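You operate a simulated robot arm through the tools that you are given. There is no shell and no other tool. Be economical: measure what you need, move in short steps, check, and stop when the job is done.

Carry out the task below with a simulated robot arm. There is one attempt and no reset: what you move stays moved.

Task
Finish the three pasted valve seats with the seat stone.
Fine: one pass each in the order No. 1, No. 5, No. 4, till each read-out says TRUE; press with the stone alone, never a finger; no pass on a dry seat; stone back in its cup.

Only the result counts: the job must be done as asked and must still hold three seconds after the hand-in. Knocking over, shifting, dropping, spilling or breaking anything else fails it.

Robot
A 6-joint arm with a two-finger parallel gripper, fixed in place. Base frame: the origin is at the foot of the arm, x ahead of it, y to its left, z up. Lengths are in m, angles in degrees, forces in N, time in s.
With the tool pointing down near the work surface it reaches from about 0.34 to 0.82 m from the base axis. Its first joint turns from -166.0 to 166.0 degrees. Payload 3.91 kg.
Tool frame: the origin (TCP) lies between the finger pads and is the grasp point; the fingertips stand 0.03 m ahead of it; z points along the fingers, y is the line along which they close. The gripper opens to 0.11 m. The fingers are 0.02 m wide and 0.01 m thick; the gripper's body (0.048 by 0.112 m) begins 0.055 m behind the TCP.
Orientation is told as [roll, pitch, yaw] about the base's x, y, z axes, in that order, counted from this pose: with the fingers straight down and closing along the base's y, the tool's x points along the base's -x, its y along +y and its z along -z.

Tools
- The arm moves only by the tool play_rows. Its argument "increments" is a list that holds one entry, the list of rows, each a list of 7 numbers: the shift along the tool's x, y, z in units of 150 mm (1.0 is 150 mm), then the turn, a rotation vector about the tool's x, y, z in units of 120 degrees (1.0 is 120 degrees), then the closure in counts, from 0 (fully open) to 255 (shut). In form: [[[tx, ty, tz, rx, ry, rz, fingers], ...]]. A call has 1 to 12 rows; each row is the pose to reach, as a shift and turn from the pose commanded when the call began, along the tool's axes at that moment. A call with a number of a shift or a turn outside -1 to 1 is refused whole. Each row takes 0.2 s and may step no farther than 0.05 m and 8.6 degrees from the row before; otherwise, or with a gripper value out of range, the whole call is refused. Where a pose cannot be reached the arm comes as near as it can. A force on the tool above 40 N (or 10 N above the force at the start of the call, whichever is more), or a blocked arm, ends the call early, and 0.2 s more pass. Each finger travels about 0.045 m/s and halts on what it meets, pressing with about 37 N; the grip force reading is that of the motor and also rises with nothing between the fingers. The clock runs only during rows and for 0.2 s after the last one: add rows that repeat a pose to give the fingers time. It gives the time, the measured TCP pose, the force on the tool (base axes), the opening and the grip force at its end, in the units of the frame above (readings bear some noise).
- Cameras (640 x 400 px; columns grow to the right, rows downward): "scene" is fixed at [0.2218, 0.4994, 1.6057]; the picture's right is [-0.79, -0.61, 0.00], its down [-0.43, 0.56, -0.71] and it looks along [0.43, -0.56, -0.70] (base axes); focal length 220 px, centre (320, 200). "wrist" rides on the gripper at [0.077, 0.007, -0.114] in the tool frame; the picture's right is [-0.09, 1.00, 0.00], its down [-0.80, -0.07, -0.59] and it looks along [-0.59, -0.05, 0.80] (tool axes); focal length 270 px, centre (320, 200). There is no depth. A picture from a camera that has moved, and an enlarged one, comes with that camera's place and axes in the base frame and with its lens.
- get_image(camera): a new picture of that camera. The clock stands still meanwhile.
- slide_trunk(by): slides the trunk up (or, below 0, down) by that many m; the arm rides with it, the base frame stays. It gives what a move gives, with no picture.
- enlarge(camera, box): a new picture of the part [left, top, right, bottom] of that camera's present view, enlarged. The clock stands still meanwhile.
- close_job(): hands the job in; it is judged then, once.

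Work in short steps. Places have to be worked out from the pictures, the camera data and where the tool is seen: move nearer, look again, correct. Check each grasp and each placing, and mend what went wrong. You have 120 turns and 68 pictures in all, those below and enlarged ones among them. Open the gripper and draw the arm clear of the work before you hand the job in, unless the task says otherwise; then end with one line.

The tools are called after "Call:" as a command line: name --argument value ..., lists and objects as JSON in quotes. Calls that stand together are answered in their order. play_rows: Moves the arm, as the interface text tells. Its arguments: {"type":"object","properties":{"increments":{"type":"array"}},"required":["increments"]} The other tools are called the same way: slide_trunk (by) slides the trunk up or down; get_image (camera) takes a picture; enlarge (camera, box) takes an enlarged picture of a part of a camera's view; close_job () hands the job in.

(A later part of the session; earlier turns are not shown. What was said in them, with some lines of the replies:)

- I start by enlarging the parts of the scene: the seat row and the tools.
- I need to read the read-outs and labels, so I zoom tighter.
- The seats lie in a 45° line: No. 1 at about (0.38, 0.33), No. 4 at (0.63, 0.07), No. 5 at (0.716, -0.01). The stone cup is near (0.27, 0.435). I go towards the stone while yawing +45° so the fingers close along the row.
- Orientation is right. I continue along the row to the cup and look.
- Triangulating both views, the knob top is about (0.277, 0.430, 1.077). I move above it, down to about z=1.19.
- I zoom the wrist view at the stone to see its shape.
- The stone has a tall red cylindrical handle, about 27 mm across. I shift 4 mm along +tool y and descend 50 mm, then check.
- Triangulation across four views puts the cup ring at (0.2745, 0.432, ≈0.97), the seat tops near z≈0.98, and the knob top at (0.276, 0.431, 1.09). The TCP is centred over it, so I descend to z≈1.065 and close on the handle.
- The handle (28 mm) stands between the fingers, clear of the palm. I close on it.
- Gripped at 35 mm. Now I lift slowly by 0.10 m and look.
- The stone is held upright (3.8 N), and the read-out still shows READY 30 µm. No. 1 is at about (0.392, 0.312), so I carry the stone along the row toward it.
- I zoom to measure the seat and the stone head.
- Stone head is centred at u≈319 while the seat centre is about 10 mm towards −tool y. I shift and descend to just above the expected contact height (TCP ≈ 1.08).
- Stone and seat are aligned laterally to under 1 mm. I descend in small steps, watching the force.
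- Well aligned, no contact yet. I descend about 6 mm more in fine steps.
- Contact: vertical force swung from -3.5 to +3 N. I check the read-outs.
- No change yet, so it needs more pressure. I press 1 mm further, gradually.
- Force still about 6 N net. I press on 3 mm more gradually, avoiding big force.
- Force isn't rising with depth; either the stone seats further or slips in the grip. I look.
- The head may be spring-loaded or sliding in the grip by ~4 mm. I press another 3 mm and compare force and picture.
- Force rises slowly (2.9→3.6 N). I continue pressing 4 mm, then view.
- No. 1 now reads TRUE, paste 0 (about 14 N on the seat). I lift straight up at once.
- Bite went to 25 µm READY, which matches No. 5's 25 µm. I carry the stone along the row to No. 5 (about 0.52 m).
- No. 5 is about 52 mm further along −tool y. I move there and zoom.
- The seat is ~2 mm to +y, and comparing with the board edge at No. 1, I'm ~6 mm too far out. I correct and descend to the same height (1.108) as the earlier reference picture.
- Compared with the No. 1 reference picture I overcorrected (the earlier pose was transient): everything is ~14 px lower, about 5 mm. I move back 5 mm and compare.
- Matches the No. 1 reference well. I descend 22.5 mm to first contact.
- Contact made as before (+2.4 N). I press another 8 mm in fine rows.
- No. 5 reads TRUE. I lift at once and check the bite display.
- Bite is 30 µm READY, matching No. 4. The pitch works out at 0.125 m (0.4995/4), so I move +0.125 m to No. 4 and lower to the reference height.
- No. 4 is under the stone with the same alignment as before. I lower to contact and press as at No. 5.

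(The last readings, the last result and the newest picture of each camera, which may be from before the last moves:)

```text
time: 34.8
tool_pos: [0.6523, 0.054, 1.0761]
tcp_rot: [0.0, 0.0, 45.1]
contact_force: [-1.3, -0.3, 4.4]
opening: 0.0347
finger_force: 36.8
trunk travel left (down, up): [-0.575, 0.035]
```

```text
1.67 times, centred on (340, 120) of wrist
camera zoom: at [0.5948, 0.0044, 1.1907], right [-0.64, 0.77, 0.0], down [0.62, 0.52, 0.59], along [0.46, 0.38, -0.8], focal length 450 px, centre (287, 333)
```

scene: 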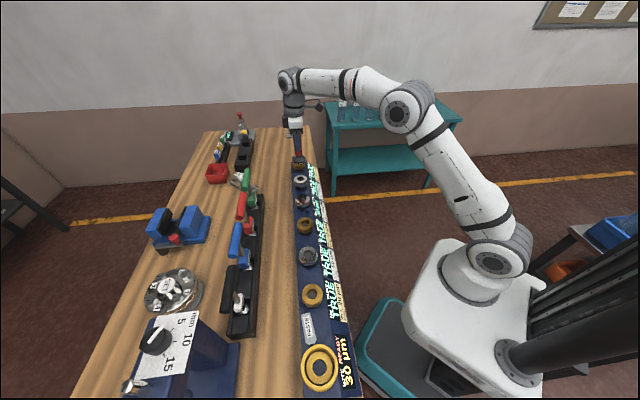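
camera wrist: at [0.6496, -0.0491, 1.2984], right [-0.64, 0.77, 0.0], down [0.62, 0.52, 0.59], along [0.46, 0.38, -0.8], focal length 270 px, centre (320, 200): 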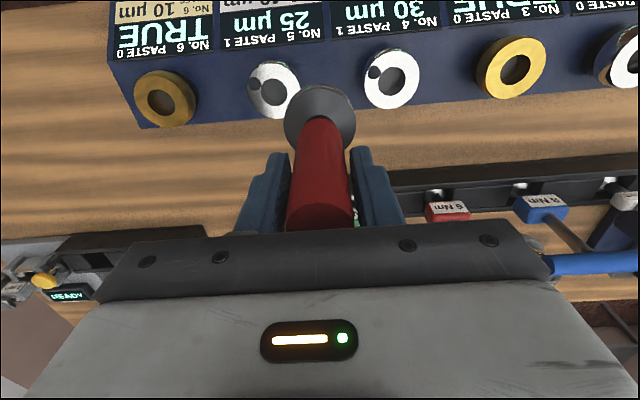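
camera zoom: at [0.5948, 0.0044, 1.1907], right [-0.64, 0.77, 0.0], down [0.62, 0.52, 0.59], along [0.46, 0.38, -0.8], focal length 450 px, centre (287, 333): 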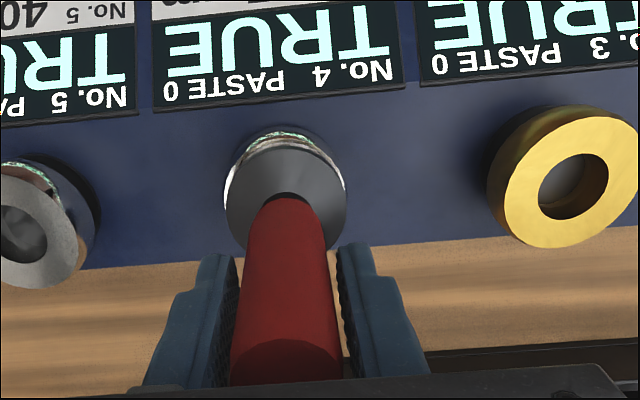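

No. 4 reads TRUE. I lift and carry the stone back along the row: 0.535 m total to the cup.

Call:
play_rows --increments '[[[0, 0, -0.05, 0, 0, 0, 255], [0, 0, -0.15, 0, 0, 0, 255], [0, 0, -0.3, 0, 0, 0, 255], [0, 0, -0.45, 0, 0, 0, 255], [0, 0, -0.6, 0, 0, 0, 255], [0, 0, -0.7, 0, 0, 0, 255]]]'

Call:
play_rows --increments '[[[0, 0.15, 0, 0, 0, 0, 255], [0, 0.36, 0, 0, 0, 0, 255], [0, 0.57, 0, 0, 0, 0, 255], [0, 0.78, 0, 0, 0, 0, 255], [0, 1.0, 0, 0, 0, 0, 255]]]'

Call:
play_rows --increments '[[[0, 0.21, 0, 0, 0, 0, 255], [0, 0.42, 0, 0, 0, 0, 255], [0, 0.63, 0, 0, 0, 0, 255], [0, 0.84, 0, 0, 0, 0, 255], [0, 1.0, 0, 0, 0, 0, 255]]]'

Call:
play_rows --increments '[[[0, 0.21, 0, 0, 0, 0, 255], [0, 0.42, 0, 0, 0, 0, 255], [0, 0.63, 0, 0, 0, 0, 255], [0, 0.84, 0, 0, 0, 0, 255], [0, 1.0, 0, 0, 0, 0, 255]]]'

Call:
play_rows --increments '[[[0, 0.2, 0, 0, 0, 0, 255], [0, 0.4, 0, 0, 0, 0, 255], [0, 0.56, 0, 0, 0, 0, 255], [0, 0.56, 0, 0, 0, 0, 255], [0, 0.56, 0, 0, 0, 0, 255]]]'

Call:
get_image --camera "wrist"

```text
time: 36.2
tool_pos: [0.6541, 0.054, 1.1824]
tcp_rot: [0.0, 0.0, 45.1]
contact_force: [0.7, 0.1, -3.2]
opening: 0.0347
finger_force: 37.0
trunk travel left (down, up): [-0.575, 0.035]
```

```text
time: 37.4
tool_pos: [0.5474, 0.1605, 1.1835]
tcp_rot: [0.0, 0.0, 45.0]
contact_force: [-0.6, 0.1, -3.8]
opening: 0.0347
finger_force: 36.7
trunk travel left (down, up): [-0.575, 0.035]
```

```text
time: 38.6
tool_pos: [0.4395, 0.2658, 1.1826]
tcp_rot: [0.0, 0.0, 45.1]
contact_force: [0.8, 0.3, -2.2]
opening: 0.0346
finger_force: 37.3
trunk travel left (down, up): [-0.575, 0.035]
```

```text
time: 39.8
tool_pos: [0.334, 0.3708, 1.1837]
tcp_rot: [0.0, 0.0, 45.0]
contact_force: [-0.2, -0.5, -2.7]
opening: 0.0346
finger_force: 36.7
trunk travel left (down, up): [-0.575, 0.035]
```

```text
time: 41.0
tool_pos: [0.2763, 0.4301, 1.1823]
tcp_rot: [0.0, 0.0, 44.9]
contact_force: [-0.3, -0.1, -3.5]
opening: 0.0348
finger_force: 37.3
trunk travel left (down, up): [-0.575, 0.035]
```

```text
26 pictures are left
camera wrist: at [0.218, 0.3813, 1.2961], right [-0.64, 0.77, 0.0], down [0.62, 0.52, 0.59], along [0.46, 0.38, -0.8], focal length 270 px, centre (320, 200)
```

wrist: 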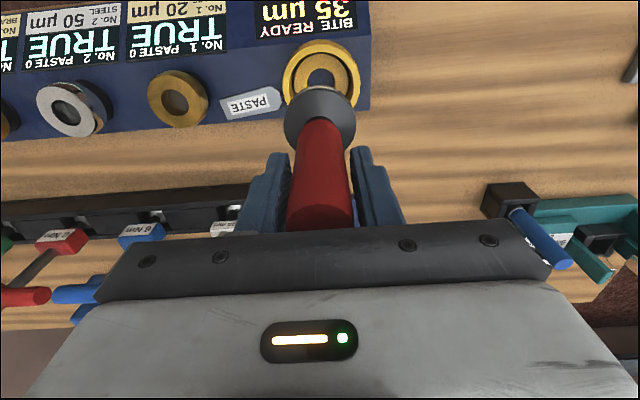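

Bite/readout fine (TRUE stays). Compared with the pick-up pose I'm ~1.7 mm short along +tool y; I correct and lower to z≈1.09, then check.

Call:
play_rows --increments '[[[-0.002, 0.011, 0.1, 0, 0, 0, 255], [-0.002, 0.011, 0.25, 0, 0, 0, 255], [-0.002, 0.011, 0.4, 0, 0, 0, 255], [-0.002, 0.011, 0.5, 0, 0, 0, 255], [-0.002, 0.011, 0.54, 0, 0, 0, 255], [-0.002, 0.011, 0.54, 0, 0, 0, 255]]]'

Call:
enlarge --camera "wrist" --box '[240, 20, 400, 180]'

```text
time: 42.4
tool_pos: [0.2765, 0.4319, 1.0999]
tcp_rot: [-0.1, 0.1, 45.0]
contact_force: [-0.5, 0.6, -2.4]
opening: 0.0345
finger_force: 37.4
trunk travel left (down, up): [-0.575, 0.035]
```

```text
2.50 times, centred on (320, 100) of wrist
camera zoom: at [0.2163, 0.3835, 1.214], right [-0.64, 0.77, 0.0], down [0.62, 0.52, 0.59], along [0.46, 0.38, -0.8], focal length 676 px, centre (320, 450)
```

zoom: 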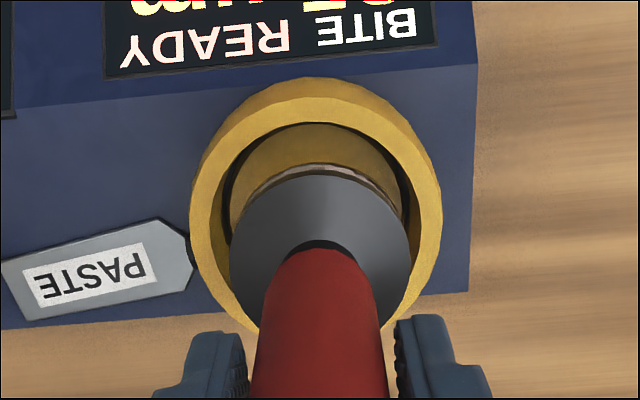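

Centred in the cup. I lower gently, watching force.

Call:
play_rows --increments '[[[0, 0, 0.03, 0, 0, 0, 255], [0, 0, 0.06, 0, 0, 0, 255], [0, 0, 0.09, 0, 0, 0, 255], [0, 0, 0.12, 0, 0, 0, 255], [0, 0, 0.15, 0, 0, 0, 255]]]'

Call:
enlarge --camera "wrist" --box '[240, 20, 400, 180]'

```text
time: 43.6
tool_pos: [0.2747, 0.4327, 1.0793]
tcp_rot: [0.0, 0.0, 45.0]
contact_force: [0.6, -0.4, -3.2]
opening: 0.0347
finger_force: 36.8
trunk travel left (down, up): [-0.575, 0.035]
```

```text
2.50 times, centred on (320, 100) of wrist
camera zoom: at [0.2162, 0.3835, 1.1922], right [-0.64, 0.77, 0.0], down [0.62, 0.52, 0.59], along [0.46, 0.38, -0.8], focal length 676 px, centre (320, 450)
```

zoom: 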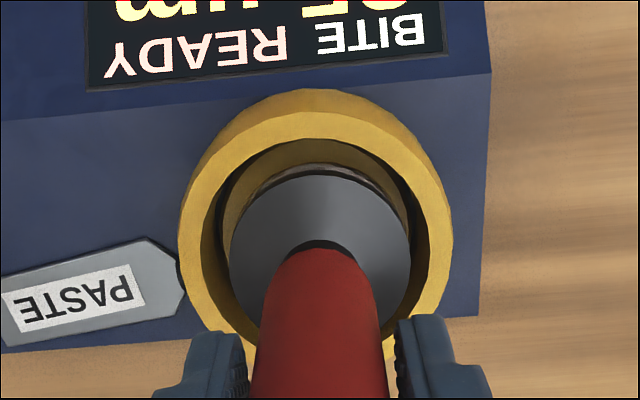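

The head is entering the cup centrally, no contact yet. I lower 12 mm more in small rows.

Call:
play_rows --increments '[[[0, 0, 0.02, 0, 0, 0, 255], [0, 0, 0.035, 0, 0, 0, 255], [0, 0, 0.05, 0, 0, 0, 255], [0, 0, 0.062, 0, 0, 0, 255], [0, 0, 0.074, 0, 0, 0, 255], [0, 0, 0.08, 0, 0, 0, 255]]]'

```text
time: 45.0
tool_pos: [0.2749, 0.4326, 1.067]
tcp_rot: [0.0, 0.0, 45.0]
contact_force: [0.4, 0.1, -3.3]
opening: 0.0347
finger_force: 37.5
trunk travel left (down, up): [-0.575, 0.035]
```

Still hanging; I lower up to 6 mm more.

Call:
play_rows --increments '[[[0, 0, 0.007, 0, 0, 0, 255], [0, 0, 0.014, 0, 0, 0, 255], [0, 0, 0.02, 0, 0, 0, 255]]]'

Call:
enlarge --camera "wrist" --box '[240, 20, 400, 180]'

```text
time: 45.8
tool_pos: [0.2749, 0.4319, 1.0677]
tcp_rot: [0.0, -0.3, 45.0]
contact_force: [2.8, -0.7, 24.0]
opening: 0.0347
finger_force: 36.7
trunk travel left (down, up): [-0.575, 0.035]
```

```text
2.50 times, centred on (320, 100) of wrist
camera zoom: at [0.2158, 0.3827, 1.1792], right [-0.64, 0.77, 0.0], down [0.62, 0.51, 0.6], along [0.46, 0.39, -0.8], focal length 676 px, centre (320, 450)
```

zoom: 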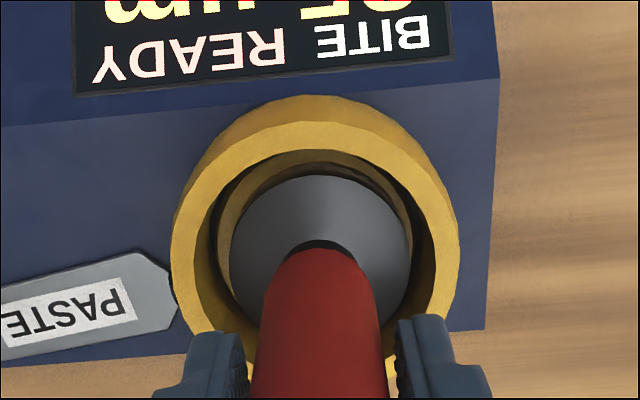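

The stone is seated (same z as at pick-up). I back off 2.5 mm to relieve the load.

Call:
play_rows --increments '[[[0, 0, -0.008, 0, 0, 0, 255], [0, 0, -0.015, 0, 0, 0, 255], [0, 0, -0.015, 0, 0, 0, 255]]]'

```text
time: 46.6
tool_pos: [0.2757, 0.4336, 1.0665]
tcp_rot: [0.0, 0.0, 45.1]
contact_force: [3.0, 3.7, 12.5]
opening: 0.0349
finger_force: 36.7
trunk travel left (down, up): [-0.575, 0.035]
```

Still some load; another 0.8 mm up.

Call:
play_rows --increments '[[[0, 0, -0.005, 0, 0, 0, 255], [0, 0, -0.005, 0, 0, 0, 255]]]'

```text
time: 47.2
tool_pos: [0.2757, 0.4329, 1.0667]
tcp_rot: [0.0, 0.3, 45.0]
contact_force: [0.4, 0.6, 0.7]
opening: 0.0344
finger_force: 37.1
trunk travel left (down, up): [-0.575, 0.035]
```

Load is nearly zero, so the stone rests on the cup. I open the fingers.

Call:
play_rows --increments '[[[0, 0, 0, 0, 0, 0, 150], [0, 0, 0, 0, 0, 0, 100], [0, 0, 0, 0, 0, 0, 50], [0, 0, 0, 0, 0, 0, 0], [0, 0, 0, 0, 0, 0, 0], [0, 0, 0, 0, 0, 0, 0], [0, 0, 0, 0, 0, 0, 0]]]'

Call:
get_image --camera "wrist"

```text
time: 48.8
tool_pos: [0.2758, 0.4327, 1.067]
tcp_rot: [-0.1, 0.0, 44.9]
contact_force: [0.0, -0.3, -0.3]
opening: 0.1099
finger_force: 0.1
trunk travel left (down, up): [-0.575, 0.035]
```

```text
22 pictures are left
camera wrist: at [0.216, 0.3837, 1.1805], right [-0.64, 0.77, 0.0], down [0.62, 0.52, 0.59], along [0.46, 0.38, -0.8], focal length 270 px, centre (320, 200)
```

wrist: 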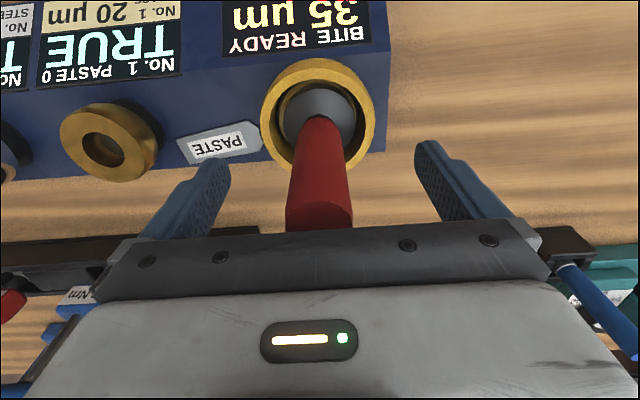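

The stone stands upright in its cup as at the start. I withdraw straight up and then back clear.

Call:
play_rows --increments '[[[0, 0, -0.15, 0, 0, 0, 0], [0, 0, -0.3, 0, 0, 0, 0], [0, 0, -0.5, 0, 0, 0, 0], [0, 0, -0.75, 0, 0, 0, 0], [0, 0, -1.0, 0, 0, 0, 0]]]'

Call:
play_rows --increments '[[[0, -0.25, -0.2, 0, 0, 0, 0], [0, -0.5, -0.4, 0, 0, 0, 0], [0, -0.75, -0.6, 0, 0, 0, 0], [0, -1.0, -0.6, 0, 0, 0, 0]]]'

Call:
enlarge --camera "scene" --box '[260, 240, 380, 400]'

Call:
enlarge --camera "scene" --box '[260, 140, 380, 260]'

Call:
get_image --camera "wrist"

```text
time: 50.0
tool_pos: [0.2745, 0.4327, 1.2175]
tcp_rot: [0.1, -0.1, 45.0]
contact_force: [0.5, 0.7, 0.1]
opening: 0.1102
finger_force: 0.1
trunk travel left (down, up): [-0.575, 0.035]
```

```text
time: 51.0
tool_pos: [0.3812, 0.3241, 1.3074]
tcp_rot: [0.0, 0.0, 44.9]
contact_force: [-0.3, 0.6, 0.2]
opening: 0.1101
finger_force: 0.1
trunk travel left (down, up): [-0.575, 0.035]
```

```text
2.50 times, centred on (320, 320) of scene
camera zoom: at [0.2218, 0.4994, 1.6057], right [-0.79, -0.61, 0.0], down [-0.43, 0.56, -0.71], along [0.43, -0.56, -0.7], focal length 550 px, centre (320, -100)
```

zoom: 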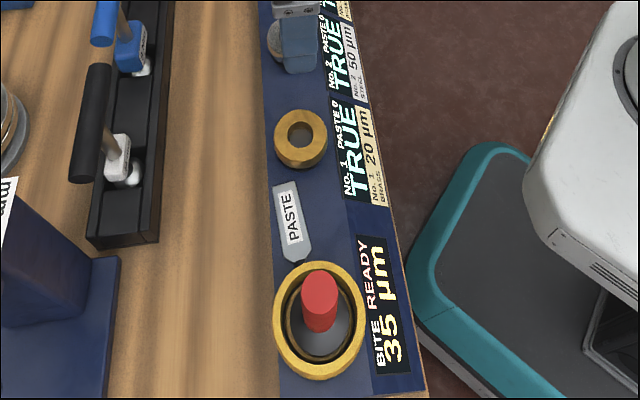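

```text
3.33 times, centred on (320, 200) of scene
camera zoom: at [0.2218, 0.4994, 1.6057], right [-0.79, -0.61, 0.0], down [-0.43, 0.56, -0.71], along [0.43, -0.56, -0.7], focal length 733 px, centre (320, 200)
```

zoom: 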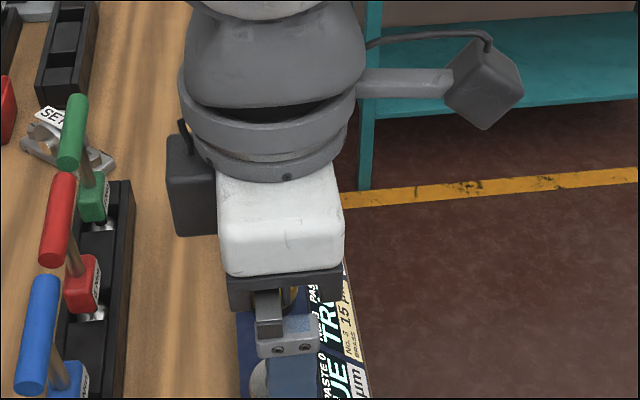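

```text
19 pictures are left
camera wrist: at [0.3227, 0.2756, 1.4209], right [-0.64, 0.77, 0.0], down [0.62, 0.52, 0.59], along [0.46, 0.38, -0.8], focal length 270 px, centre (320, 200)
```

wrist: 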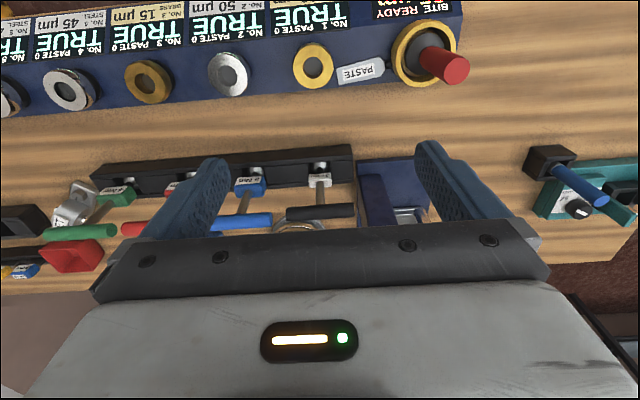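

All read-outs show TRUE, the stone is upright in its cup, and the arm is clear with the gripper open. I hand the job in.

Call:
close_job

```text
The job is handed in.
```

Seats No. 1, No. 5 and No. 4 were each finished with one pass, in that order, and every read-out says TRUE. The stone is back in its cup, the gripper is open and the arm is clear; the job is handed in.
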